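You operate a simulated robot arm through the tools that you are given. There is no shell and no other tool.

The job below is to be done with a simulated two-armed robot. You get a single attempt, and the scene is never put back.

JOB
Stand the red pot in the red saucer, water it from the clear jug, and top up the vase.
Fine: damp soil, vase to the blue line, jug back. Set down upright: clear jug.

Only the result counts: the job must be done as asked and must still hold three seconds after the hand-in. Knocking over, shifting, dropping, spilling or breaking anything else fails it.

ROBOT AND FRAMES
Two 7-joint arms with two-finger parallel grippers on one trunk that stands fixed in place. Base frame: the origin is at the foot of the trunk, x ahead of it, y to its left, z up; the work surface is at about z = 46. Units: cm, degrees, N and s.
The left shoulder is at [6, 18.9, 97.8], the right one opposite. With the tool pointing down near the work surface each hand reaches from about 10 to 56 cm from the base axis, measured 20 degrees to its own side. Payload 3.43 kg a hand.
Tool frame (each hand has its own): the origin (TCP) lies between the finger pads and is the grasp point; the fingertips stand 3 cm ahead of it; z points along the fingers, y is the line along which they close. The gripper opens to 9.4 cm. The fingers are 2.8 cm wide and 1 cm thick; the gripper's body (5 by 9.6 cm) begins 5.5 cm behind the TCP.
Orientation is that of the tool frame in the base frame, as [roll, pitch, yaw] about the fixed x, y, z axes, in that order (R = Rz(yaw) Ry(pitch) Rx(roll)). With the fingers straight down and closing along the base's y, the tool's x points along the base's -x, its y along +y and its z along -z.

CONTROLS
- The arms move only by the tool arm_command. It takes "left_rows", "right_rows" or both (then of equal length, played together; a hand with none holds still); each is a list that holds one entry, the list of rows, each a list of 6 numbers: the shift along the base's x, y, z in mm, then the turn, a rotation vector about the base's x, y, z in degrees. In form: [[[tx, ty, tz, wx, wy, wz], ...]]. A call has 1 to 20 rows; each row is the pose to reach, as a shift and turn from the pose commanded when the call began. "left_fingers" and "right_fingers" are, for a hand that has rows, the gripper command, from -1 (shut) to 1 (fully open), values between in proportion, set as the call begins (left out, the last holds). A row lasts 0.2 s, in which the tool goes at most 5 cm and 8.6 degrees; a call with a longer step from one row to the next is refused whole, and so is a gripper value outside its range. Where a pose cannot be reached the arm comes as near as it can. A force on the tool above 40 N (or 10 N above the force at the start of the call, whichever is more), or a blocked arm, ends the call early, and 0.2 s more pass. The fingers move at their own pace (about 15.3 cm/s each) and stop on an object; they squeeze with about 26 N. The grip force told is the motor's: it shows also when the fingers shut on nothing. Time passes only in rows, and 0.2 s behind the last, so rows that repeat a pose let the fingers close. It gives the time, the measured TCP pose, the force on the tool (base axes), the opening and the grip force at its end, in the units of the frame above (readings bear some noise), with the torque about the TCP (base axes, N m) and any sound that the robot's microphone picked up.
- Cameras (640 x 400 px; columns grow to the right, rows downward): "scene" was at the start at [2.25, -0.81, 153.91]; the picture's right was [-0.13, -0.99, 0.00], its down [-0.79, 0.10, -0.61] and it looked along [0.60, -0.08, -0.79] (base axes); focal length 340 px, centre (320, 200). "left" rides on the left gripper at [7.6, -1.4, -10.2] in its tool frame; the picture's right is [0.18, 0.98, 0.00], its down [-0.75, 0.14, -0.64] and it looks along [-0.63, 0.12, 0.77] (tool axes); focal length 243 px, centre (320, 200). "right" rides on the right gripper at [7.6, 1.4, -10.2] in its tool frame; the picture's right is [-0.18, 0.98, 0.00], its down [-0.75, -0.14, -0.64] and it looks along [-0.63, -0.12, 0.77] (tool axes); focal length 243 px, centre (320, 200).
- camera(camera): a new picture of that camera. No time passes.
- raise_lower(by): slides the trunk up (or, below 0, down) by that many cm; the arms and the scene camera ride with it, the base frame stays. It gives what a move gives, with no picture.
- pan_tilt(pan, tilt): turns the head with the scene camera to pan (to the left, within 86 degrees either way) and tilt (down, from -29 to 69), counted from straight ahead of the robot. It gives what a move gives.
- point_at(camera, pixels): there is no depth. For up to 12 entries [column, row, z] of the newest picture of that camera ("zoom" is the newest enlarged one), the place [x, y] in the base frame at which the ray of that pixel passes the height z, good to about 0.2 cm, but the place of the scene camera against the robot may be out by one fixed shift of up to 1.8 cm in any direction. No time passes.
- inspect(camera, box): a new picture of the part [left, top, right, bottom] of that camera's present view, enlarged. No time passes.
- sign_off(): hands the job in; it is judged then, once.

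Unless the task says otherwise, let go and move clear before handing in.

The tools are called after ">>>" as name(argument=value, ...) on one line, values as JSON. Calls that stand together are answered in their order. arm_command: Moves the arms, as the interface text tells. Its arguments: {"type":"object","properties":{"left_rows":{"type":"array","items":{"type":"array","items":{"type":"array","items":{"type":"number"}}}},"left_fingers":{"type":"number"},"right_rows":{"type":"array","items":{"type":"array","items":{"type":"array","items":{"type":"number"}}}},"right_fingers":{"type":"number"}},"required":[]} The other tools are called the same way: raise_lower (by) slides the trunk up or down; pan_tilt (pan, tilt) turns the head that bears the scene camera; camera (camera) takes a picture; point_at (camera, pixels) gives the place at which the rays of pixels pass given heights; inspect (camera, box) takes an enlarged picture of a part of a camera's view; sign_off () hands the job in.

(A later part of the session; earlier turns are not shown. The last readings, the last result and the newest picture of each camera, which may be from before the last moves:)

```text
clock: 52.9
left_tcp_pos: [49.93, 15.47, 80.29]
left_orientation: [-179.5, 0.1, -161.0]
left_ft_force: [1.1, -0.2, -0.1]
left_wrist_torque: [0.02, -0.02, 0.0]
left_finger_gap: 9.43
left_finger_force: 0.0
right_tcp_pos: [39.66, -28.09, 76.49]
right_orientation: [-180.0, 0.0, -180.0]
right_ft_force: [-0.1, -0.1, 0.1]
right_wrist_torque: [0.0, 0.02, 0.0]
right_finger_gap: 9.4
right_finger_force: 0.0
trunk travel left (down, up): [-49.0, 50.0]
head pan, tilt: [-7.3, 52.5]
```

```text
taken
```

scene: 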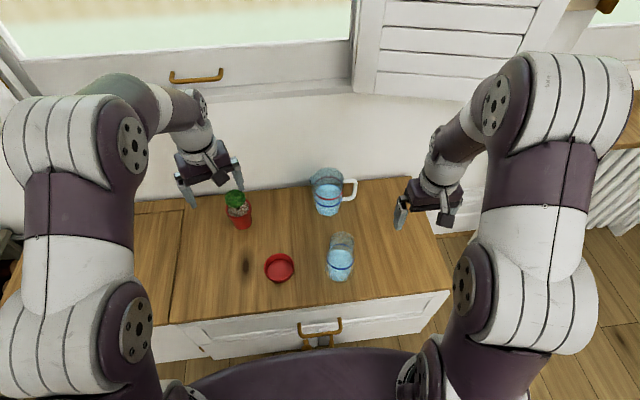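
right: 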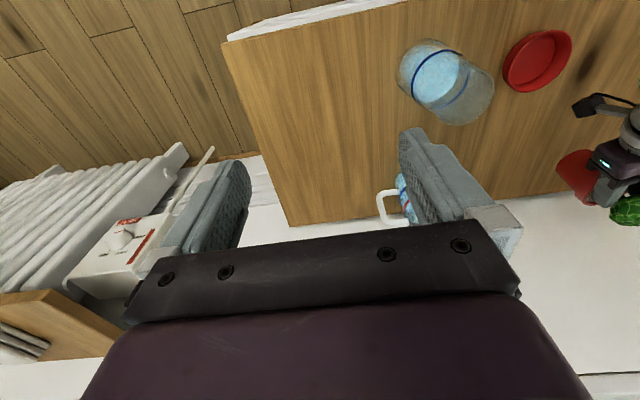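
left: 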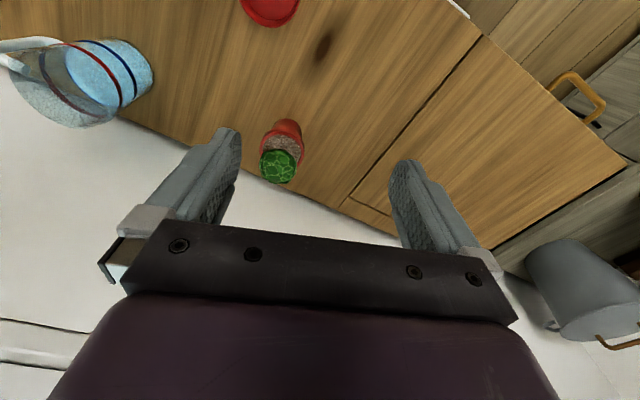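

The pot stands upright at (238,215) in the scene view and nothing else has moved. I'll test yawing the pointing-down left hand by +70°, which would put its camera above when it later points to the right.

>>> arm_command(left_rows=[[[0, 0, 0, 0, 0, 8], [0, 0, 0, 0, 0, 16], [0, 0, 0, 0, 0, 24], [0, 0, 0, 0, 0, 32], [0, 0, 0, 0, 0, 40], [0, 0, 0, 0, 0, 48], [0, 0, 0, 0, 0, 56], [0, 0, 0, 0, 0, 64], [0, 0, 0, 0, 0, 71], [0, 0, 0, 0, 0, 71]]])

>>> camera(camera="left")

```text
clock: 55.1
left_tcp_pos: [50.02, 15.48, 80.22]
left_orientation: [-179.4, 0.3, -89.9]
left_ft_force: [0.8, 0.4, -0.6]
left_wrist_torque: [0.03, 0.01, 0.01]
left_finger_gap: 9.41
left_finger_force: 0.1
right_tcp_pos: [39.69, -28.19, 76.47]
right_orientation: [-180.0, 0.0, 180.0]
right_ft_force: [0.1, 0.3, 0.6]
right_wrist_torque: [0.0, -0.01, 0.0]
right_finger_gap: 9.42
right_finger_force: 0.1
trunk travel left (down, up): [-49.0, 50.0]
head pan, tilt: [-7.3, 52.5]
```

```text
taken
```

left: 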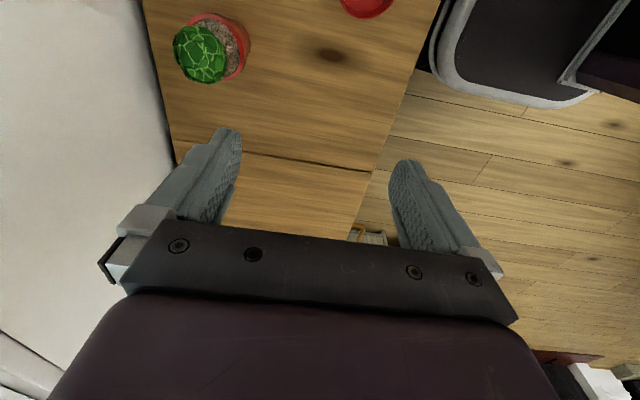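

Yaw +90° works. Now I'll tilt the hand about x so the fingers point to the right (−y) with the camera on top, staying high above everything.

>>> arm_command(left_rows=[[[0, 0, 0, -8, 0, 0], [0, 0, 0, -16, 0, 0], [0, 0, 0, -24, 0, 0], [0, 5, 0, -32, 0, 0], [0, 10, 0, -40, 0, 0], [0, 15, 0, -48, 0, 0], [0, 20, 0, -56, 0, 0], [0, 20, 0, -64, 0, 0], [0, 20, 0, -72, 0, 0], [0, 20, 0, -76, 0, 0], [0, 20, 0, -76, 0, 0]]])

>>> camera(camera="left")

>>> camera(camera="scene")

```text
clock: 57.5
left_tcp_pos: [44.14, 10.93, 74.16]
left_orientation: [-176.6, -49.8, -89.8]
left_ft_force: [-0.7, -0.2, -0.1]
left_wrist_torque: [0.01, 0.03, 0.01]
left_finger_gap: 9.41
left_finger_force: 0.1
left hand out of reach, approached as far as the arm can: row 4, 5, 6, 7, 8, 9, 10, 11
right_tcp_pos: [39.69, -28.13, 76.44]
right_orientation: [-179.9, 0.0, 180.0]
right_ft_force: [0.2, -0.8, 0.4]
right_wrist_torque: [0.01, -0.03, 0.0]
right_finger_gap: 9.39
right_finger_force: 0.1
trunk travel left (down, up): [-49.0, 50.0]
head pan, tilt: [-7.3, 52.5]
```

```text
taken
```

left: 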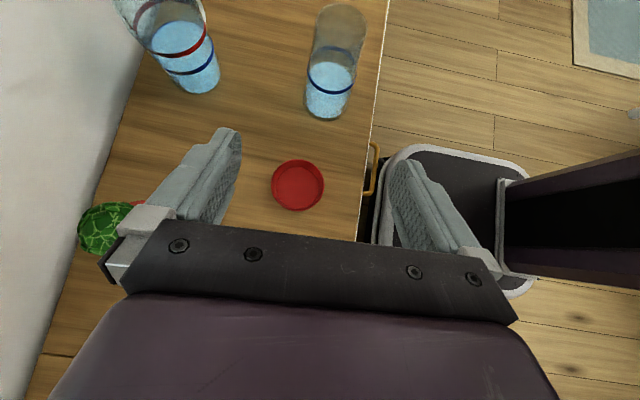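

```text
taken
```

scene: 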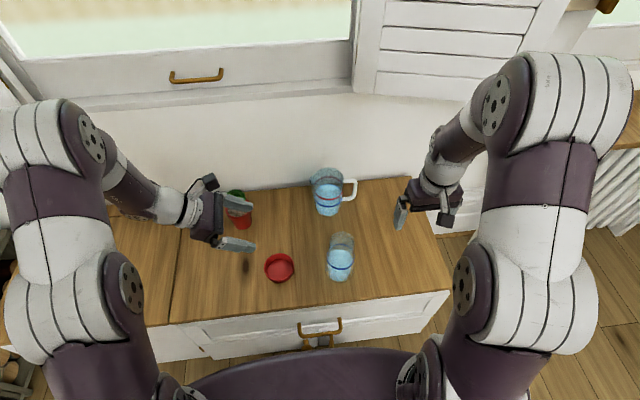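

The hand now points right and about 40° down with the camera on top, giving a clear view of the saucer (298,185), vase (332,85) and jug. I'll lower it and try to level it further.

>>> arm_command(left_rows=[[[5, 5, -20, 0, 0, 0], [10, 15, -40, 0, 0, 0], [20, 25, -60, 0, 0, 0], [30, 35, -80, 0, 0, 0], [35, 40, -95, -6, 0, 0], [35, 40, -105, -12, 0, 0], [35, 40, -105, -18, 0, 0], [35, 40, -105, -24, 0, 0], [35, 40, -105, -24, 0, 0]]])

>>> camera(camera="left")

>>> camera(camera="scene")

```text
clock: 59.5
left_tcp_pos: [44.78, 12.41, 63.9]
left_orientation: [-175.7, -52.6, -89.5]
left_ft_force: [0.6, -0.3, 0.3]
left_wrist_torque: [0.02, 0.02, -0.03]
left_finger_gap: 9.43
left_finger_force: 0.1
left hand out of reach, approached as far as the arm can: row 5, 6, 7, 8, 9
right_tcp_pos: [39.68, -28.11, 76.41]
right_orientation: [179.9, 0.0, 180.0]
right_ft_force: [0.0, -0.1, 0.9]
right_wrist_torque: [0.01, -0.02, -0.01]
right_finger_gap: 9.42
right_finger_force: 0.1
trunk travel left (down, up): [-49.0, 50.0]
head pan, tilt: [-7.3, 52.5]
```

```text
taken
```

left: 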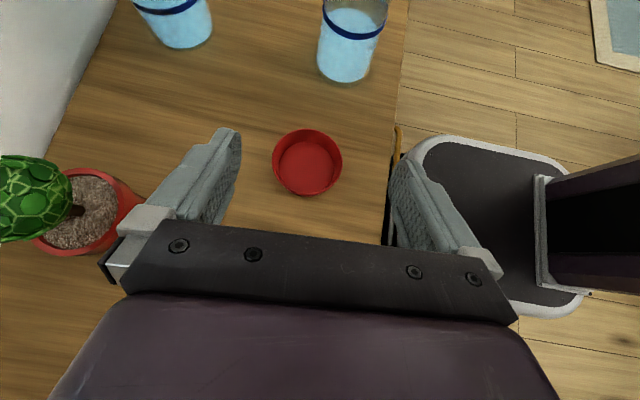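

```text
taken
```

scene: 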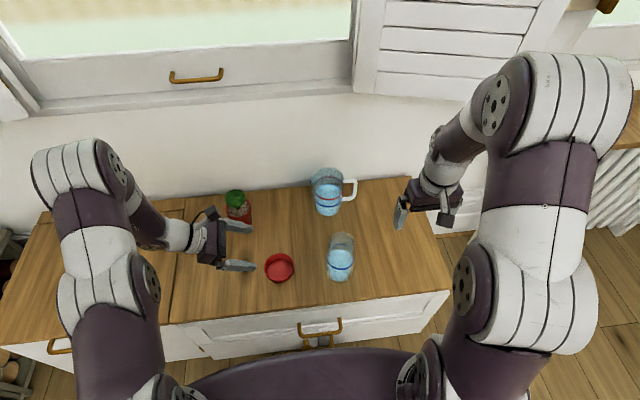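

The tilt stops near 52° (38° below level) at this height. With the shoulder lower the forearm should lie flatter, so I'll raise the hand a little and lower the trunk, then try again.

>>> arm_command(left_rows=[[[0, 5, 30, 0, 0, 0], [0, 10, 60, 0, 0, 0], [0, 15, 90, 0, 0, 0], [0, 15, 100, 0, 0, 0]]])

>>> raise_lower(by=-14)

>>> camera(camera="scene")

```text
clock: 60.5
left_tcp_pos: [41.87, 12.34, 70.33]
left_orientation: [-175.8, -52.3, -89.4]
left_ft_force: [0.6, 0.5, 0.1]
left_wrist_torque: [-0.02, 0.01, 0.0]
left_finger_gap: 9.4
left_finger_force: 0.0
left hand out of reach, approached as far as the arm can: row 1, 2, 3, 4
right_tcp_pos: [39.78, -28.17, 76.45]
right_orientation: [-180.0, -0.1, -180.0]
right_ft_force: [-1.1, 0.8, -0.1]
right_wrist_torque: [-0.04, 0.0, 0.01]
right_finger_gap: 9.4
right_finger_force: 0.1
trunk travel left (down, up): [-49.0, 50.0]
head pan, tilt: [-7.3, 52.5]
```

```text
clock: 62.1
left_tcp_pos: [41.89, 12.48, 56.4]
left_orientation: [-175.7, -52.3, -89.5]
left_ft_force: [-0.3, 0.1, -0.4]
left_wrist_torque: [0.02, -0.04, -0.01]
left_finger_gap: 9.42
left_finger_force: 0.1
right_tcp_pos: [39.75, -28.09, 62.58]
right_orientation: [180.0, 0.0, -179.9]
right_ft_force: [0.2, -0.5, 0.1]
right_wrist_torque: [0.01, -0.01, -0.02]
right_finger_gap: 9.38
right_finger_force: 0.1
trunk travel left (down, up): [-35.0, 64.0]
head pan, tilt: [-7.3, 52.5]
```

```text
taken
```

scene: 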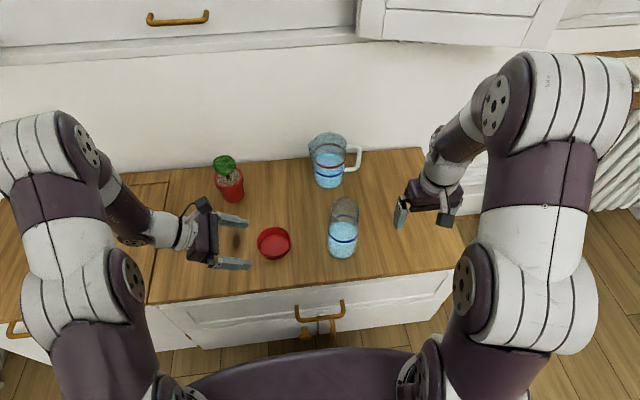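

The hand is at (41.9, 12.5, 56.4) with the shoulder lower. I'll try levelling by another 20° here.

>>> arm_command(left_rows=[[[10, 5, 5, -5, 0, 0], [20, 10, 10, -10, 0, 0], [30, 15, 15, -15, 0, 0], [40, 20, 20, -20, 0, 0], [40, 20, 20, -25, 0, 0], [40, 20, 20, -25, 0, 0]]])

```text
clock: 63.5
left_tcp_pos: [41.91, 12.36, 56.43]
left_orientation: [-175.9, -52.3, -89.4]
left_ft_force: [0.6, -1.0, 0.3]
left_wrist_torque: [0.01, 0.03, 0.01]
left_finger_gap: 9.42
left_finger_force: 0.0
left hand out of reach, approached as far as the arm can: row 1, 2, 3, 4, 5, 6
right_tcp_pos: [39.66, -28.15, 62.51]
right_orientation: [180.0, 0.0, -180.0]
right_ft_force: [0.1, -0.5, -0.4]
right_wrist_torque: [-0.01, -0.04, 0.0]
right_finger_gap: 9.38
right_finger_force: 0.0
trunk travel left (down, up): [-35.0, 64.0]
head pan, tilt: [-7.3, 52.5]
```

A joint stop blocks this direction completely. Looking back at which poses worked, the forward-level posture reaches well when the shoulder is low and the hand yaws outward, and it was the raised trunk that caused the trouble. So I'll return to that posture, keep the trunk low, and regrip the pot's neck nearly level. First the hand goes back to pointing down.

>>> arm_command(left_rows=[[[0, 0, 15, 7, 0, 0], [0, 0, 30, 14, 0, 0], [5, 0, 50, 21, 0, 0], [10, 0, 70, 28, 0, 0], [20, 5, 90, 35, 0, 0], [30, 10, 105, 42, 0, 0], [40, 15, 120, 49, 0, 0], [45, 15, 130, 52, 0, 0], [45, 15, 130, 52, 0, 0]]])

```text
clock: 65.5
left_tcp_pos: [46.71, 13.83, 69.68]
left_orientation: [-175.3, -0.3, -89.8]
left_ft_force: [0.1, 0.1, -0.4]
left_wrist_torque: [-0.01, -0.01, -0.04]
left_finger_gap: 9.4
left_finger_force: 0.1
right_tcp_pos: [39.68, -28.08, 62.5]
right_orientation: [-179.9, 0.0, 180.0]
right_ft_force: [-0.6, 0.8, -0.4]
right_wrist_torque: [0.05, 0.01, -0.01]
right_finger_gap: 9.39
right_finger_force: 0.1
trunk travel left (down, up): [-35.0, 64.0]
head pan, tilt: [-7.3, 52.5]
```

Back to pointing down at (46.7, 13.8, 69.7). Next I'll undo the yaw to +19°, staying clear of the pot.

>>> arm_command(left_rows=[[[5, 0, 5, 0, 0, -8], [10, 0, 10, 0, 0, -16], [15, 0, 10, 0, 0, -24], [20, 0, 10, 0, 0, -32], [25, 0, 10, 0, 0, -40], [30, 0, 10, 0, 0, -48], [30, 0, 10, 0, 0, -56], [30, 0, 10, 0, 0, -64], [30, 0, 10, 0, 0, -71], [30, 0, 10, 0, 0, -71]]])

>>> arm_command(left_rows=[[[0, 0, 0, 2.2, 0.7, 0], [0, 0, 0, 4.4, 1.5, 0], [0, 0, 0, 4.4, 1.5, 0]]])

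>>> camera(camera="left")

>>> camera(camera="right")

```text
clock: 67.8
left_tcp_pos: [49.62, 13.94, 70.68]
left_orientation: [-175.4, -0.2, -160.8]
left_ft_force: [-0.5, 0.0, 0.2]
left_wrist_torque: [0.0, 0.01, -0.01]
left_finger_gap: 9.4
left_finger_force: 0.0
right_tcp_pos: [39.74, -28.13, 62.46]
right_orientation: [-180.0, 0.0, 180.0]
right_ft_force: [-1.3, 0.5, -0.6]
right_wrist_torque: [-0.04, 0.01, -0.01]
right_finger_gap: 9.44
right_finger_force: 0.1
trunk travel left (down, up): [-35.0, 64.0]
head pan, tilt: [-7.3, 52.5]
```

```text
clock: 68.5
left_tcp_pos: [49.19, 14.08, 70.06]
left_orientation: [-179.9, -0.2, -160.7]
left_ft_force: [-0.6, -0.3, -0.1]
left_wrist_torque: [0.03, 0.03, -0.03]
left_finger_gap: 9.41
left_finger_force: 0.1
left hand out of reach, approached as far as the arm can: row 2, 3
right_tcp_pos: [39.69, -28.03, 62.46]
right_orientation: [180.0, 0.0, 179.9]
right_ft_force: [-0.2, 0.6, 0.5]
right_wrist_torque: [0.03, -0.02, 0.04]
right_finger_gap: 9.43
right_finger_force: 0.1
trunk travel left (down, up): [-35.0, 64.0]
head pan, tilt: [-7.3, 52.5]
```

```text
taken
```

left: 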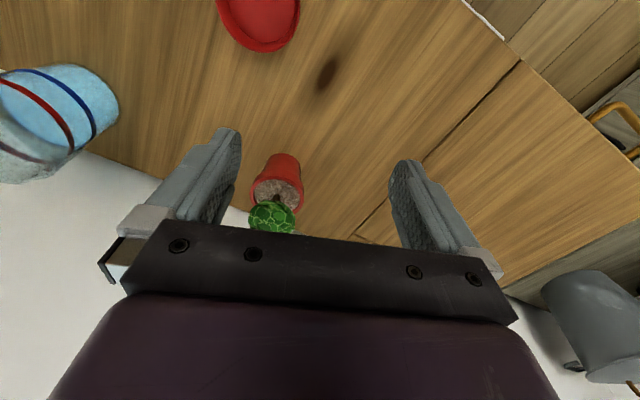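

```text
taken
```

right: 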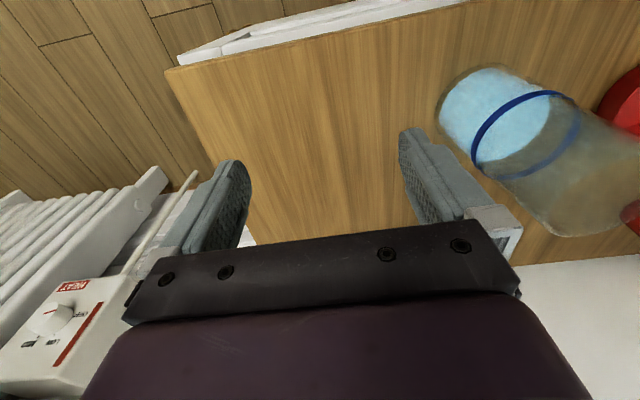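

The hand points down cleanly again at (49.2, 14.1, 70.1) and sees the pot at (277,185). I'll zoom in to fix the pot's present position.

>>> inspect(camera="left", box=[230, 130, 330, 240])

>>> point_at(camera="left", pixels=[[285, 153, 46], [264, 163, 46], [300, 163, 46], [278, 192, 54], [251, 188, 54], [303, 195, 54], [275, 175, 50]])

```text
3.64 times, centred on (280, 185) of left
```

zoom: 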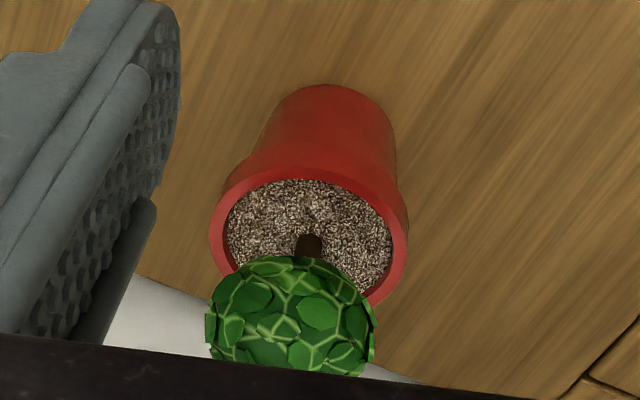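

```text
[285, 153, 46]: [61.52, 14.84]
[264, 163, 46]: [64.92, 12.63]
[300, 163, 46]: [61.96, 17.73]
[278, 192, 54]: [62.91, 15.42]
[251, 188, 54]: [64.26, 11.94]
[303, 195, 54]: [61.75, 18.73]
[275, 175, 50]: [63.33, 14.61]
```

The pot stands upright at about (63.8, 15.4) with dry, light-brown soil visible. I'll pitch the left hand forward to about 8° below level at a safe distance in front of it, and lift the right hand a little to stay clear when the trunk goes lower.

>>> arm_command(left_rows=[[[4, -2, 0, 2.7, -7.8, 0], [8, -4, 0, 5.4, -15.6, 0], [12, -6, 0, 8, -23.3, 0], [16, -8, 0, 10.7, -31.1, 0], [20, -10, 0, 13.4, -38.9, 0], [25, -12, 0, 16, -46.6, 0], [30, -14, 0, 18.7, -54.3, 0], [35, -15, 0, 21.4, -62, 0], [38, -15, 0, 24, -69.7, 0], [38, -15, 0, 26.7, -77.5, 0], [38, -15, 0, 26.7, -77.5, 0]]], right_rows=[[[0, 0, 10, 0, 0, 0], [0, 0, 25, 0, 0, 0], [0, 0, 40, 0, 0, 0], [0, 0, 55, 0, 0, 0], [0, 0, 70, 0, 0, 0], [0, 0, 85, 0, 0, 0], [0, 0, 95, 0, 0, 0], [0, 0, 100, 0, 0, 0], [0, 0, 100, 0, 0, 0], [0, 0, 100, 0, 0, 0], [0, 0, 100, 0, 0, 0]]])

>>> camera(camera="left")

```text
clock: 71.0
left_tcp_pos: [53.78, 12.89, 70.9]
left_orientation: [-177.7, 81.4, -158.7]
left_ft_force: [-0.2, 0.2, -0.1]
left_wrist_torque: [0.01, 0.01, 0.01]
left_finger_gap: 9.4
left_finger_force: 0.0
left hand out of reach, approached as far as the arm can: row 10, 11
right_tcp_pos: [39.82, -27.99, 72.48]
right_orientation: [-179.9, -0.1, 180.0]
right_ft_force: [0.5, 0.7, 0.1]
right_wrist_torque: [0.0, -0.04, -0.03]
right_finger_gap: 9.41
right_finger_force: 0.0
trunk travel left (down, up): [-35.0, 64.0]
head pan, tilt: [-7.3, 52.5]
```

```text
taken
```

left: 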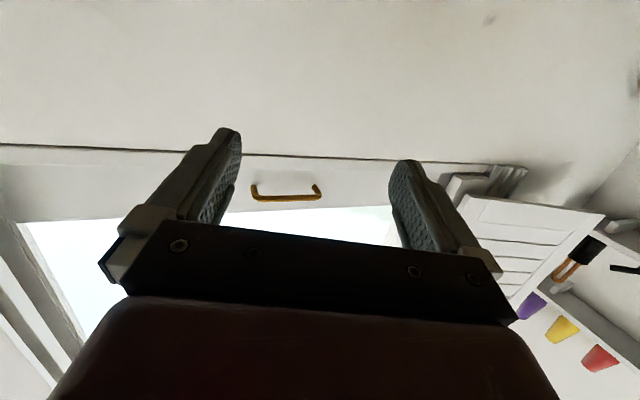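

The hand is nearly level (8.6° down) at (53.8, 12.9, 70.9). I'll lower the trunk 9 cm, then check the view of the pot.

>>> raise_lower(by=-9)

>>> camera(camera="left")

>>> camera(camera="scene")

```text
clock: 72.2
left_tcp_pos: [53.71, 12.99, 61.74]
left_orientation: [-177.8, 81.3, -159.0]
left_ft_force: [0.5, 0.2, -0.4]
left_wrist_torque: [-0.01, 0.01, -0.01]
left_finger_gap: 9.4
left_finger_force: 0.1
right_tcp_pos: [39.75, -27.91, 63.48]
right_orientation: [179.9, 0.1, -180.0]
right_ft_force: [-0.2, 0.4, -0.6]
right_wrist_torque: [0.01, -0.02, -0.01]
right_finger_gap: 9.39
right_finger_force: 0.1
trunk travel left (down, up): [-26.0, 73.0]
head pan, tilt: [-7.3, 52.5]
```

```text
taken
```

left: 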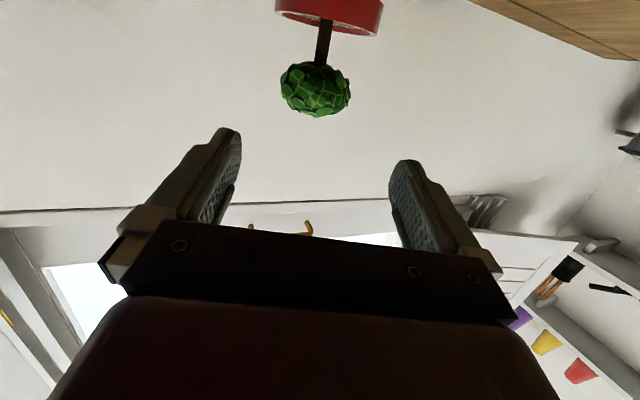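

```text
taken
```

scene: 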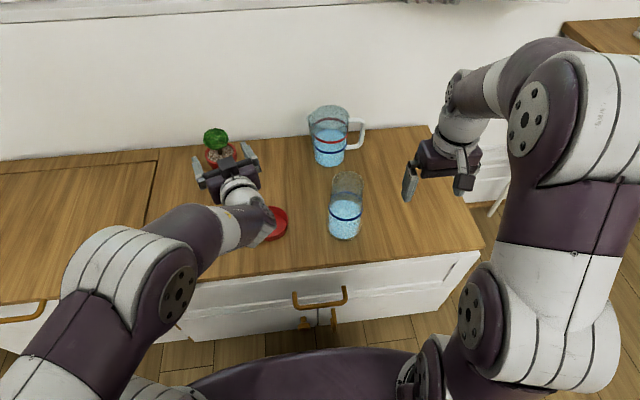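

The pot is straight ahead of the fingers: rim near row 30, stem rows 30–62, ball rows 62–115. I'll get the neck's position from this view for a precise approach.

>>> inspect(camera="left", box=[250, 0, 390, 130])

>>> point_at(camera="left", pixels=[[315, 90, 58.4], [315, 90, 58.0], [315, 90, 58.8], [325, 33, 54.5], [276, 8, 54.3], [381, 25, 54.3]])

```text
3.08 times, centred on (320, 65) of left
```

zoom: 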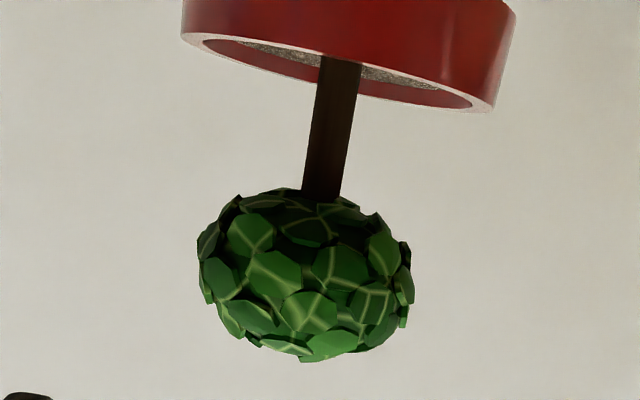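

```text
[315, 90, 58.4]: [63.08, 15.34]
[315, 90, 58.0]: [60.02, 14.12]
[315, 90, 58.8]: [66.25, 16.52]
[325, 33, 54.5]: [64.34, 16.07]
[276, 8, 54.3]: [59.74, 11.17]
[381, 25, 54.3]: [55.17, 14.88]
```

The neck lies 1.1 cm right of the hand's centre line and about 10 cm ahead. I'll advance with the fingers straddling the ball at the present height and then lower to neck level (z≈56.5), so the camera clears the saucer.

>>> arm_command(left_rows=[[[4, -10, 0, 0, 0, 0], [25, -2, 0, 0, 0, 0], [45, 6, 0, 0, 0, 0], [65, 13, 0, 0, 0, 0], [82, 20, 0, 0, 0, 0], [93, 24, 0, 0, 0, 0], [93, 24, -15, 0, 0, 0], [93, 24, -30, 0, 0, 0], [93, 24, -43, 0, 0, 0], [93, 24, -50, 0, 0, 0], [93, 24, -50, 0, 0, 0]]], left_fingers=1)

>>> camera(camera="left")

>>> inspect(camera="scene", box=[160, 90, 300, 230])

```text
clock: 74.6
left_tcp_pos: [62.96, 15.37, 56.94]
left_orientation: [-177.9, 81.3, -158.9]
left_ft_force: [-0.4, -0.3, -0.5]
left_wrist_torque: [-0.02, -0.03, 0.02]
left_finger_gap: 9.41
left_finger_force: 0.1
right_tcp_pos: [39.71, -28.05, 63.39]
right_orientation: [179.9, 0.1, 180.0]
right_ft_force: [-0.2, -0.6, -0.3]
right_wrist_torque: [0.0, 0.0, 0.01]
right_finger_gap: 9.38
right_finger_force: 0.0
trunk travel left (down, up): [-26.0, 73.0]
head pan, tilt: [-7.3, 52.5]
```

```text
taken
```

left: 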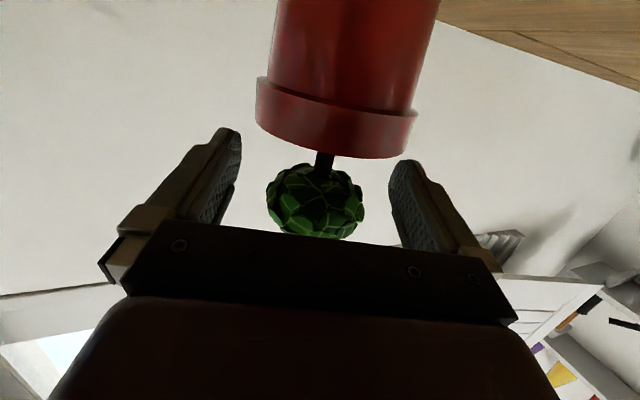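

```text
2.86 times, centred on (230, 160) of scene
```

zoom: 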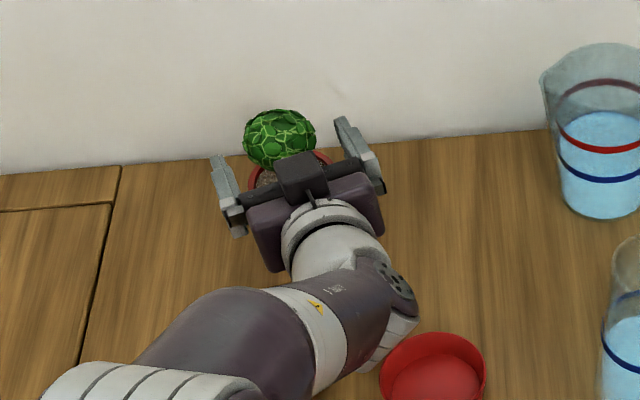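

The ball (315,200) and stem (325,160) are centred between the open fingers. I'll lower 5 mm and close on the neck.

>>> arm_command(left_rows=[[[0, 0, -3, 0, 0, 0], [0, 0, -5, 0, 0, 0], [0, 0, -5, 0, 0, 0]]])

>>> arm_command(left_rows=[[[0, 0, 0, 0, 0, 0], [0, 0, 0, 0, 0, 0], [0, 0, 0, 0, 0, 0], [0, 0, 0, 0, 0, 0], [0, 0, 0, 0, 0, 0]]], left_fingers=-1)

>>> camera(camera="left")

```text
clock: 75.4
left_tcp_pos: [63.0, 15.32, 56.28]
left_orientation: [-177.8, 81.3, -159.0]
left_ft_force: [-0.1, 0.0, -0.2]
left_wrist_torque: [0.02, 0.03, 0.02]
left_finger_gap: 9.39
left_finger_force: 0.1
right_tcp_pos: [39.79, -28.11, 63.46]
right_orientation: [180.0, 0.0, -180.0]
right_ft_force: [-0.2, 0.1, 0.1]
right_wrist_torque: [0.01, 0.0, 0.01]
right_finger_gap: 9.4
right_finger_force: 0.0
trunk travel left (down, up): [-26.0, 73.0]
head pan, tilt: [-7.3, 52.5]
```

```text
clock: 76.6
left_tcp_pos: [63.17, 15.3, 56.41]
left_orientation: [-177.8, 81.3, -159.0]
left_ft_force: [1.1, -0.4, -4.3]
left_wrist_torque: [0.03, 0.05, 0.0]
left_finger_gap: 3.1
left_finger_force: 26.1
right_tcp_pos: [39.84, -28.03, 63.48]
right_orientation: [180.0, -0.1, 180.0]
right_ft_force: [0.1, 0.5, -1.0]
right_wrist_torque: [0.0, 0.02, 0.02]
right_finger_gap: 9.4
right_finger_force: 0.1
trunk travel left (down, up): [-26.0, 73.0]
head pan, tilt: [-7.3, 52.5]
```

```text
taken
```

left: 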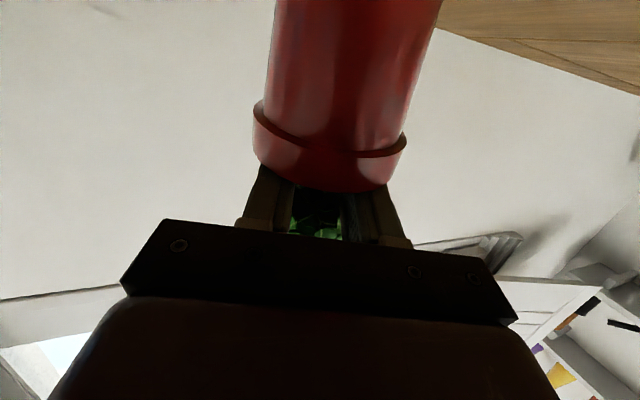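

The fingers closed to 3.1 cm on the neck and already carry the pot's weight (-4.3 N). I'll check its uprightness from the scene and right cameras before lifting.

>>> inspect(camera="scene", box=[160, 90, 300, 230])

>>> camera(camera="right")

```text
2.86 times, centred on (230, 160) of scene
```

zoom: 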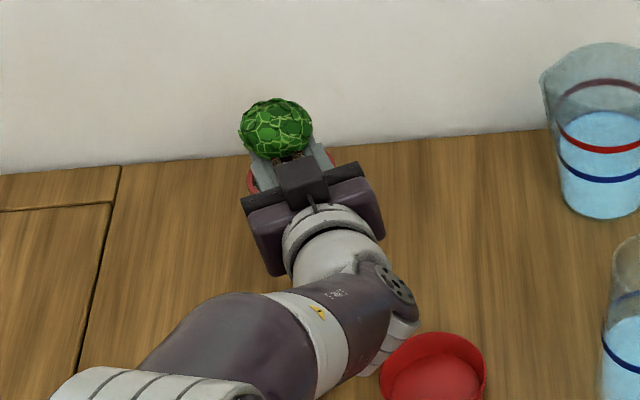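

```text
taken
```

right: 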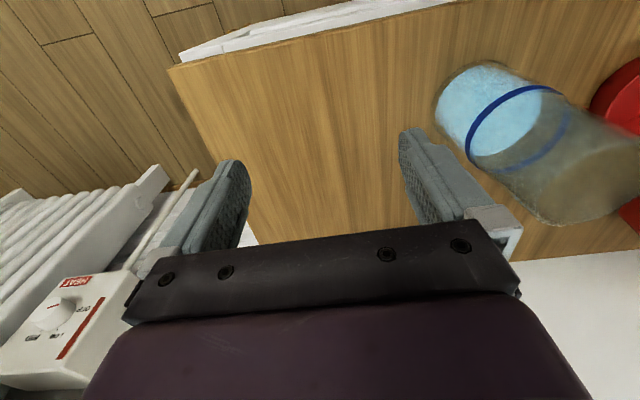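

The pot looks essentially upright. I'll lift it 5.5 cm and check that the grip holds.

>>> arm_command(left_rows=[[[0, 0, 4, 0, 0, 0], [0, 0, 12, 0, 0, 0], [0, 0, 22, 0, 0, 0], [0, 0, 34, 0, 0, 0], [0, 0, 46, 0, 0, 0], [0, 0, 55, 0, 0, 0], [0, 0, 58, 0, 0, 0], [0, 0, 58, 0, 0, 0]]])

>>> camera(camera="left")

>>> inspect(camera="scene", box=[160, 70, 320, 230])

```text
clock: 78.4
left_tcp_pos: [63.01, 15.3, 62.16]
left_orientation: [-178.0, 81.3, -159.1]
left_ft_force: [0.1, 0.4, -3.4]
left_wrist_torque: [0.0, 0.0, 0.0]
left_finger_gap: 3.07
left_finger_force: 25.5
right_tcp_pos: [39.86, -27.93, 63.42]
right_orientation: [-180.0, -0.1, -179.9]
right_ft_force: [0.2, 0.6, 0.0]
right_wrist_torque: [0.03, -0.03, -0.01]
right_finger_gap: 9.41
right_finger_force: 0.1
trunk travel left (down, up): [-26.0, 73.0]
head pan, tilt: [-7.3, 52.5]
```

```text
taken
```

left: 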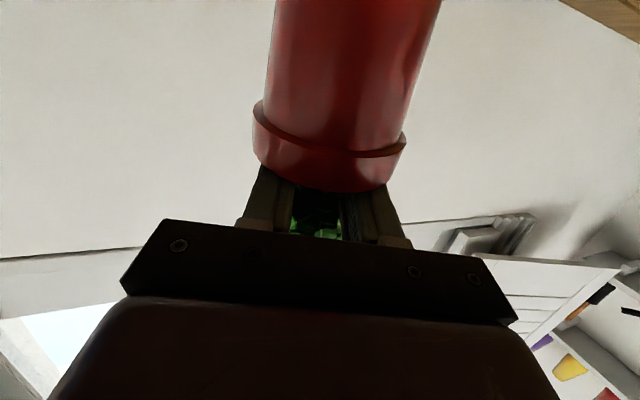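

```text
2.50 times, centred on (240, 150) of scene
```

zoom: 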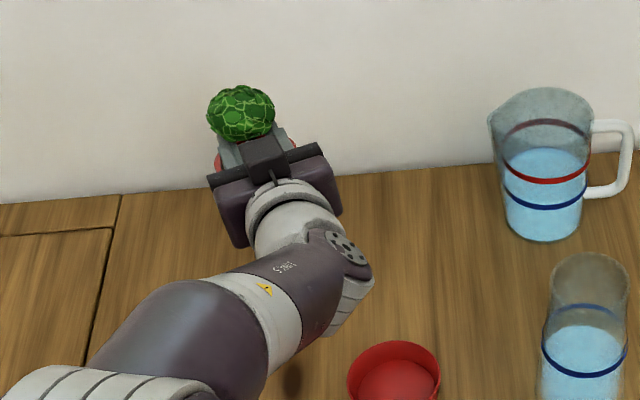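

The grip is stable (gap 3.07, weight 3.4 N). I'll carry the pot halfway toward the saucer while yawing outward slightly.

>>> arm_command(left_rows=[[[-5, -3, 2, 0, 0, 0], [-15, -9, 4, 0, 0, 1.5], [-28, -16, 5, 0, 0, 3], [-42, -24, 5, 0, 0, 4.5], [-56, -32, 5, 0, 0, 6], [-70, -40, 5, 0, 0, 7.5], [-82, -47, 5, 0, 0, 9], [-90, -52, 5, 0, 0, 10], [-90, -52, 5, 0, 0, 10]]])

>>> camera(camera="scene")

```text
clock: 80.4
left_tcp_pos: [56.07, 13.21, 63.96]
left_orientation: [-176.8, 79.6, -149.5]
left_ft_force: [-0.2, 0.2, -4.2]
left_wrist_torque: [-0.02, 0.05, 0.0]
left_finger_gap: 3.04
left_finger_force: 25.6
left hand out of reach, approached as far as the arm can: row 6, 7, 8, 9
right_tcp_pos: [39.68, -27.95, 63.53]
right_orientation: [-180.0, 0.0, -180.0]
right_ft_force: [0.0, -0.3, 0.8]
right_wrist_torque: [0.02, 0.04, -0.02]
right_finger_gap: 9.41
right_finger_force: 0.0
trunk travel left (down, up): [-26.0, 73.0]
head pan, tilt: [-7.3, 52.5]
```

```text
taken
```

scene: 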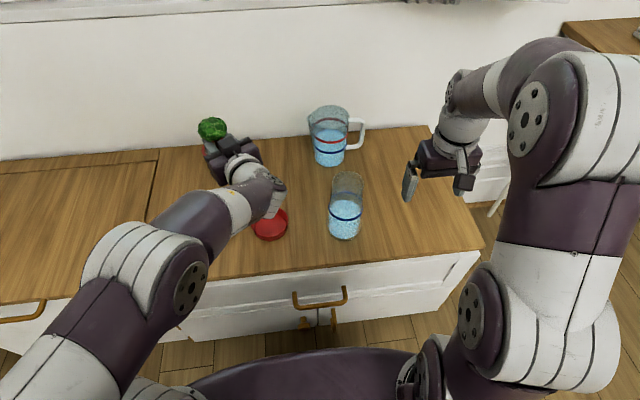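

The outward yaw makes the wrist bend too much here, because the forearm points inward. With the hand heading straight ahead and the shoulder well below the wrist, the arm should fold more comfortably. I'll undo the yaw at a slightly stretched position first.

>>> arm_command(left_rows=[[[8, 0, 5, 0, 0, -3], [16, -2, 10, 0, 0, -7], [24, -4, 15, 0, 0, -11], [30, -6, 20, 0, 0, -15], [36, -8, 25, 0, 0, -19], [40, -10, 30, 0, 0, -23], [40, -10, 30, 0, 0, -25], [40, -10, 30, 0, 0, -25]]])

```text
clock: 82.2
left_tcp_pos: [60.3, 12.13, 67.3]
left_orientation: [-178.0, 81.2, -174.2]
left_ft_force: [0.0, -0.1, -4.8]
left_wrist_torque: [-0.01, 0.06, 0.01]
left_finger_gap: 3.01
left_finger_force: 25.8
right_tcp_pos: [39.93, -27.91, 63.45]
right_orientation: [180.0, -0.2, -180.0]
right_ft_force: [0.9, -0.4, 0.0]
right_wrist_torque: [0.02, 0.01, 0.03]
right_finger_gap: 9.4
right_finger_force: 0.0
trunk travel left (down, up): [-26.0, 73.0]
head pan, tilt: [-7.3, 52.5]
```

That reached cleanly at (60.3, 12.1, 67.3), yaw +6°. With the trunk this low I'll test yawing inward to about -15°.

>>> arm_command(left_rows=[[[0, 0, 5, 0, 0, -4], [0, 0, 10, 0, 0, -8], [0, 0, 15, 0, 0, -12], [0, 0, 20, 0, 0, -16], [0, 0, 20, 0, 0, -20], [0, 0, 20, 0, 0, -20]]])

```text
clock: 83.6
left_tcp_pos: [61.04, 10.87, 68.02]
left_orientation: [-178.4, 81.1, 178.0]
left_ft_force: [0.0, 0.3, -3.1]
left_wrist_torque: [-0.01, 0.04, 0.01]
left_finger_gap: 2.99
left_finger_force: 26.0
left hand out of reach, approached as far as the arm can: row 1, 2, 3, 4, 5, 6
right_tcp_pos: [39.9, -28.13, 63.42]
right_orientation: [180.0, 0.0, -179.9]
right_ft_force: [-0.2, 0.2, 0.6]
right_wrist_torque: [-0.01, -0.01, -0.01]
right_finger_gap: 9.37
right_finger_force: 0.1
trunk travel left (down, up): [-26.0, 73.0]
head pan, tilt: [-7.3, 52.5]
```

Inward yaw is limited too, so I'll keep the heading near straight ahead and lower the shoulder well below the hand instead. I'll raise both hands first so the trunk can go down safely.

>>> arm_command(left_rows=[[[0, 2, 8, 0, 0, 1], [0, 4, 18, 0, 0, 2], [0, 5, 30, 0, 0, 3], [0, 5, 42, 0, 0, 4], [0, 5, 54, 0, 0, 4], [0, 5, 66, 0, 0, 4], [0, 5, 75, 0, 0, 4], [0, 5, 80, 0, 0, 4], [0, 5, 80, 0, 0, 4]]], right_rows=[[[0, 0, 20, 0, 0, 0], [0, 0, 45, 0, 0, 0], [0, 0, 70, 0, 0, 0], [0, 0, 95, 0, 0, 0], [0, 0, 120, 0, 0, 0], [0, 0, 145, 0, 0, 0], [0, 0, 165, 0, 0, 0], [0, 0, 180, 0, 0, 0], [0, 0, 180, 0, 0, 0]]])

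```text
clock: 85.6
left_tcp_pos: [60.77, 11.27, 76.19]
left_orientation: [-178.5, 81.1, -178.0]
left_ft_force: [0.5, 0.9, -4.1]
left_wrist_torque: [-0.02, 0.04, 0.02]
left_finger_gap: 2.99
left_finger_force: 25.7
right_tcp_pos: [36.62, -27.4, 66.86]
right_orientation: [-179.9, 0.0, 180.0]
right_ft_force: [-0.3, -0.3, 0.1]
right_wrist_torque: [0.0, -0.01, 0.0]
right_finger_gap: 9.39
right_finger_force: 0.0
right hand out of reach, approached as far as the arm can: row 2, 3, 4, 5, 6, 7, 8, 9
trunk travel left (down, up): [-26.0, 73.0]
head pan, tilt: [-7.3, 52.5]
```

The right hand can't go higher in its present pose, so I need to know where the table ends before lowering the trunk. I'll measure the table edges.

>>> camera(camera="scene")

>>> point_at(camera="scene", pixels=[[482, 245, 46], [422, 127, 46], [194, 285, 46], [300, 268, 46], [158, 152, 46], [0, 303, 46]])

```text
taken
```

scene: 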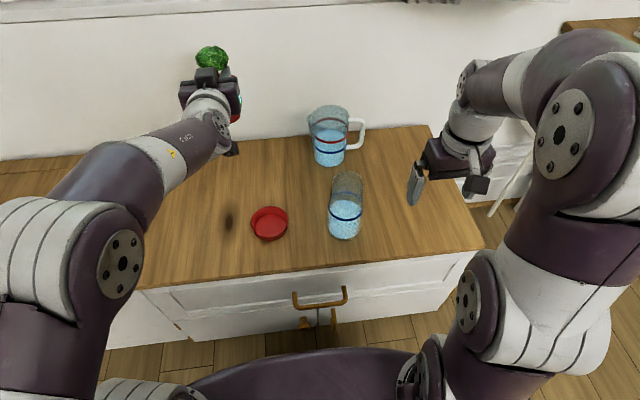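

```text
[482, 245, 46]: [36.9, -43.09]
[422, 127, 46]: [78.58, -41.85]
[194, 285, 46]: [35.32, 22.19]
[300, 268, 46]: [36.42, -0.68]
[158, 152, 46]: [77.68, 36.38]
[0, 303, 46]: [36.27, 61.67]
```

The table's front edge is near x≈35. I'll pull the right hand back in front of the cabinet, where it can go down freely with the trunk.

>>> arm_command(right_rows=[[[-20, 0, 0, 0, 0, 0], [-45, 0, 0, 0, 0, 0], [-70, 0, 0, 0, 0, 0], [-95, 0, 0, 0, 0, 0], [-115, 0, 0, 0, 0, 0], [-130, 0, 0, 0, 0, 0], [-130, 0, 0, 0, 0, 0]]])

>>> camera(camera="scene")

```text
clock: 87.2
left_tcp_pos: [60.81, 11.42, 76.39]
left_orientation: [-178.4, 81.1, -178.0]
left_ft_force: [0.8, -0.1, -5.2]
left_wrist_torque: [0.03, 0.01, -0.01]
left_finger_gap: 3.0
left_finger_force: 25.5
right_tcp_pos: [24.95, -26.82, 66.91]
right_orientation: [179.9, 0.0, 180.0]
right_ft_force: [-0.7, -0.1, 0.0]
right_wrist_torque: [0.02, 0.01, 0.04]
right_finger_gap: 9.4
right_finger_force: 0.1
trunk travel left (down, up): [-26.0, 73.0]
head pan, tilt: [-7.3, 52.5]
```

```text
taken
```

scene: 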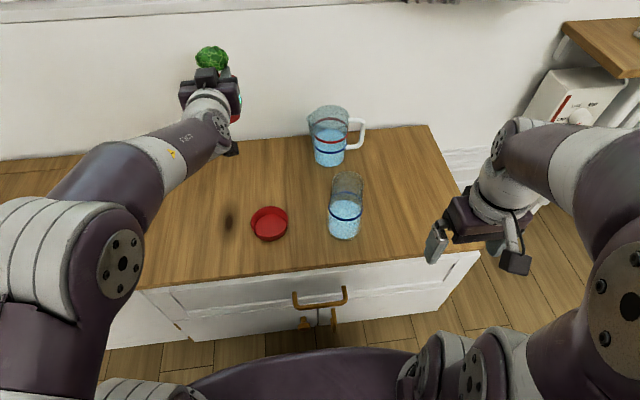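

The right hand is clear in front of the cabinet at x≈25. I'll lower the trunk 9 cm; the pot stays well above the table.

>>> raise_lower(by=-9)

>>> camera(camera="scene")

```text
clock: 88.5
left_tcp_pos: [60.84, 11.34, 67.25]
left_orientation: [-178.3, 81.1, -177.9]
left_ft_force: [0.5, 0.5, -4.3]
left_wrist_torque: [0.0, 0.09, 0.0]
left_finger_gap: 2.99
left_finger_force: 25.9
right_tcp_pos: [24.88, -26.8, 57.82]
right_orientation: [-179.9, -0.1, -180.0]
right_ft_force: [-0.2, -0.1, 0.0]
right_wrist_torque: [-0.01, 0.03, 0.01]
right_finger_gap: 9.39
right_finger_force: 0.0
trunk travel left (down, up): [-17.0, 82.0]
head pan, tilt: [-7.3, 52.5]
```

```text
taken
```

scene: 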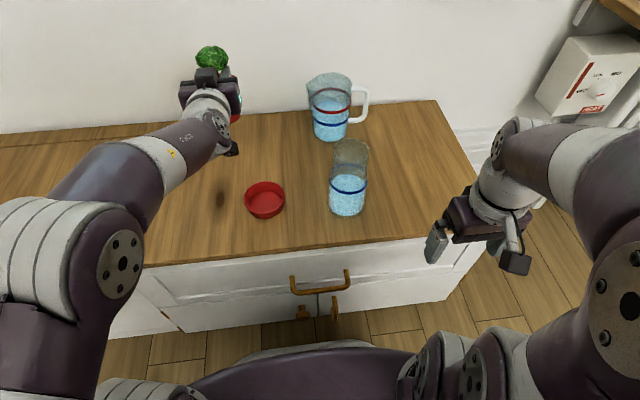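

Now with the shoulder well below the hand, I'll move the pot back toward the saucer in small steps and see how far the arm goes.

>>> arm_command(left_rows=[[[-5, -2, 0, 0, 0, 0], [-15, -6, 0, 0, 0, 0], [-27, -11, 0, 0, 0, 0], [-40, -17, 0, 0, 0, 0], [-53, -22, 0, 0, 0, 0], [-66, -28, 0, 0, 0, 0], [-78, -34, 0, 0, 0, 0], [-85, -38, 0, 0, 0, 0], [-85, -38, 0, 0, 0, 0]]])

```text
clock: 90.5
left_tcp_pos: [52.27, 7.7, 67.32]
left_orientation: [-178.4, 81.3, -177.9]
left_ft_force: [-0.4, 0.1, -4.5]
left_wrist_torque: [0.01, 0.03, -0.01]
left_finger_gap: 2.99
left_finger_force: 25.3
right_tcp_pos: [24.81, -26.83, 57.99]
right_orientation: [179.9, 0.0, -180.0]
right_ft_force: [-1.1, 0.0, 0.0]
right_wrist_torque: [-0.02, -0.01, 0.0]
right_finger_gap: 9.39
right_finger_force: 0.0
trunk travel left (down, up): [-17.0, 82.0]
head pan, tilt: [-7.3, 52.5]
```

That worked without any limit: (52.3, 7.7, 67.3). I'll continue to just above the saucer.

>>> arm_command(left_rows=[[[-6, -2, 0, 0, 0, 0], [-16, -6, 0, 0, 0, 0], [-28, -11, 0, 0, 0, 0], [-40, -16, 0, 0, 0, 0], [-52, -21, 0, 0, 0, 0], [-62, -25, 0, 0, 0, 0], [-68, -27, 0, 0, 0, 0], [-68, -27, 0, 0, 0, 0]]])

>>> camera(camera="scene")

>>> camera(camera="left")

>>> camera(camera="right")

```text
clock: 92.2
left_tcp_pos: [45.46, 4.97, 67.3]
left_orientation: [-178.3, 81.2, -177.9]
left_ft_force: [-0.1, -0.1, -4.4]
left_wrist_torque: [0.0, 0.04, 0.02]
left_finger_gap: 2.95
left_finger_force: 26.1
right_tcp_pos: [24.96, -26.94, 57.97]
right_orientation: [180.0, 0.0, -180.0]
right_ft_force: [-0.1, -0.6, 0.3]
right_wrist_torque: [-0.01, -0.01, -0.02]
right_finger_gap: 9.4
right_finger_force: 0.1
trunk travel left (down, up): [-17.0, 82.0]
head pan, tilt: [-7.3, 52.5]
```

```text
taken
```

scene: 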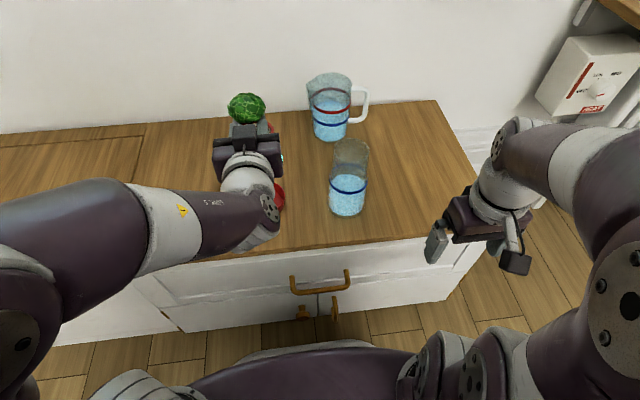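

```text
taken
```

left: 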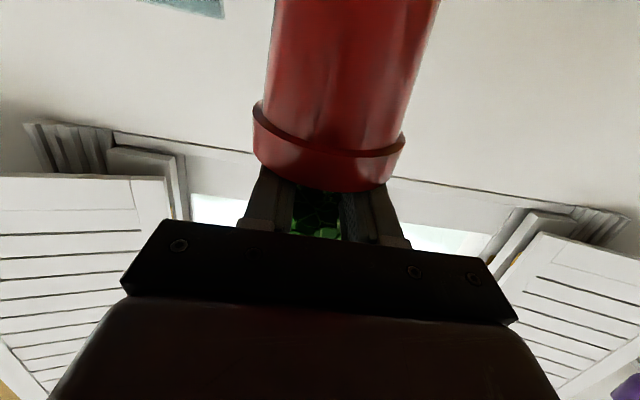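

```text
taken
```

right: 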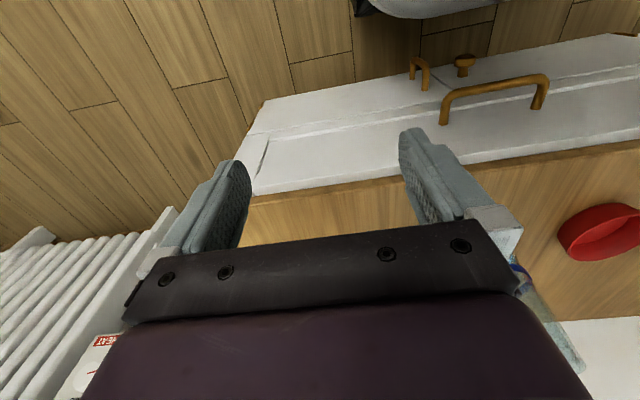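

The pot is above the saucer with the hand at (45.5, 5.0, 67.3). Before lowering I'll work out the pot's exact offset from the hand.

>>> inspect(camera="left", box=[230, 0, 430, 200])

>>> inspect(camera="scene", box=[200, 80, 320, 220])

>>> inspect(camera="right", box=[500, 150, 640, 300])

```text
2.00 times, centred on (330, 100) of left
```

zoom: 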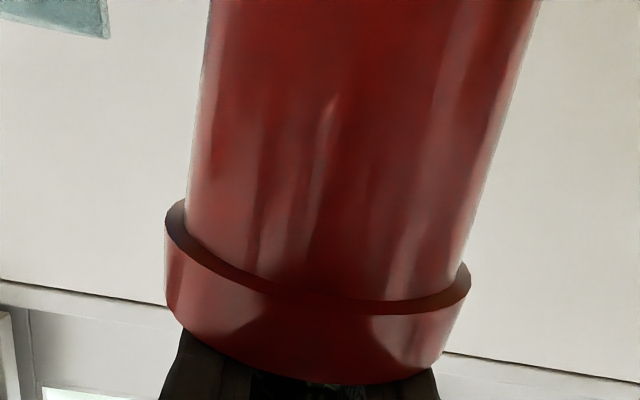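

```text
2.86 times, centred on (260, 150) of scene
```

zoom: 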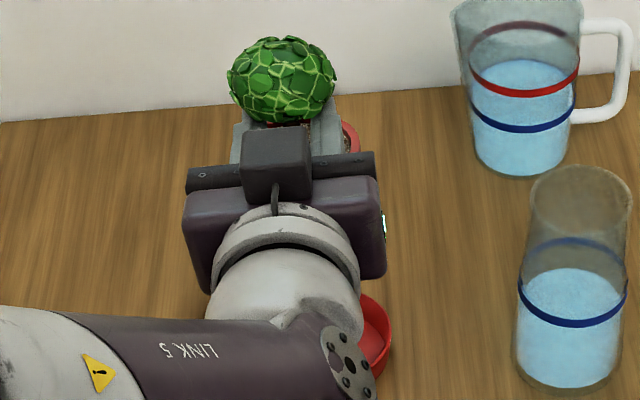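

```text
2.67 times, centred on (570, 225) of right
```

zoom: 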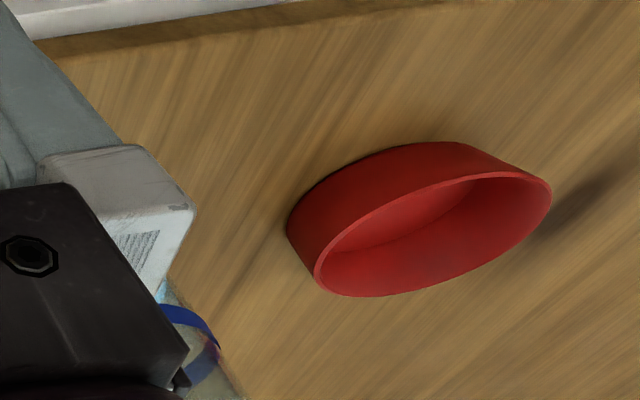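

The collar looks tilted about 11° forward, following the fingers, so levelling the hand another 7° will make the pot nearly upright with its base centre about 0.9 cm ahead of the TCP. I'll make that correction, aiming at TCP (45.2, 5.2), and recheck the saucer's centre.

>>> point_at(camera="right", pixels=[[612, 238.5, 48], [612, 238.5, 47.5], [568, 253, 48], [630, 220, 48]])

>>> arm_command(left_rows=[[[0, 0, 0, 0, -2, 0], [-1, 1, 0, 0, -4, 0], [-2, 2, 0, 0, -6, 0], [-2, 2, 0, 0, -7, 0], [-2, 2, 0, 0, -7, 0]]])

>>> camera(camera="left")

```text
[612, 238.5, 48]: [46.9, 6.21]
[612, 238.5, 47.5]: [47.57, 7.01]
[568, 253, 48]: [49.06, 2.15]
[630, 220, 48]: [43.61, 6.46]
```

```text
clock: 93.5
left_tcp_pos: [45.44, 4.89, 67.42]
left_orientation: [-177.8, 83.1, -177.4]
left_ft_force: [0.3, 0.0, -4.2]
left_wrist_torque: [0.01, 0.03, -0.02]
left_finger_gap: 2.99
left_finger_force: 25.9
left hand out of reach, approached as far as the arm can: row 3, 4, 5
right_tcp_pos: [24.9, -26.87, 57.8]
right_orientation: [179.9, 0.0, 180.0]
right_ft_force: [0.0, 0.2, 0.4]
right_wrist_torque: [-0.04, 0.03, -0.01]
right_finger_gap: 9.4
right_finger_force: 0.0
trunk travel left (down, up): [-17.0, 82.0]
head pan, tilt: [-7.3, 52.5]
```

```text
taken
```

left: 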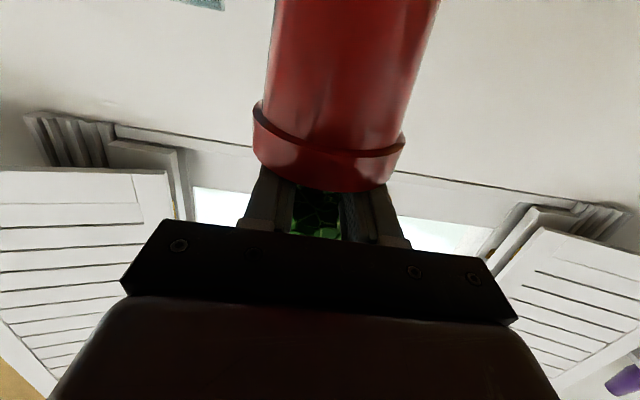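

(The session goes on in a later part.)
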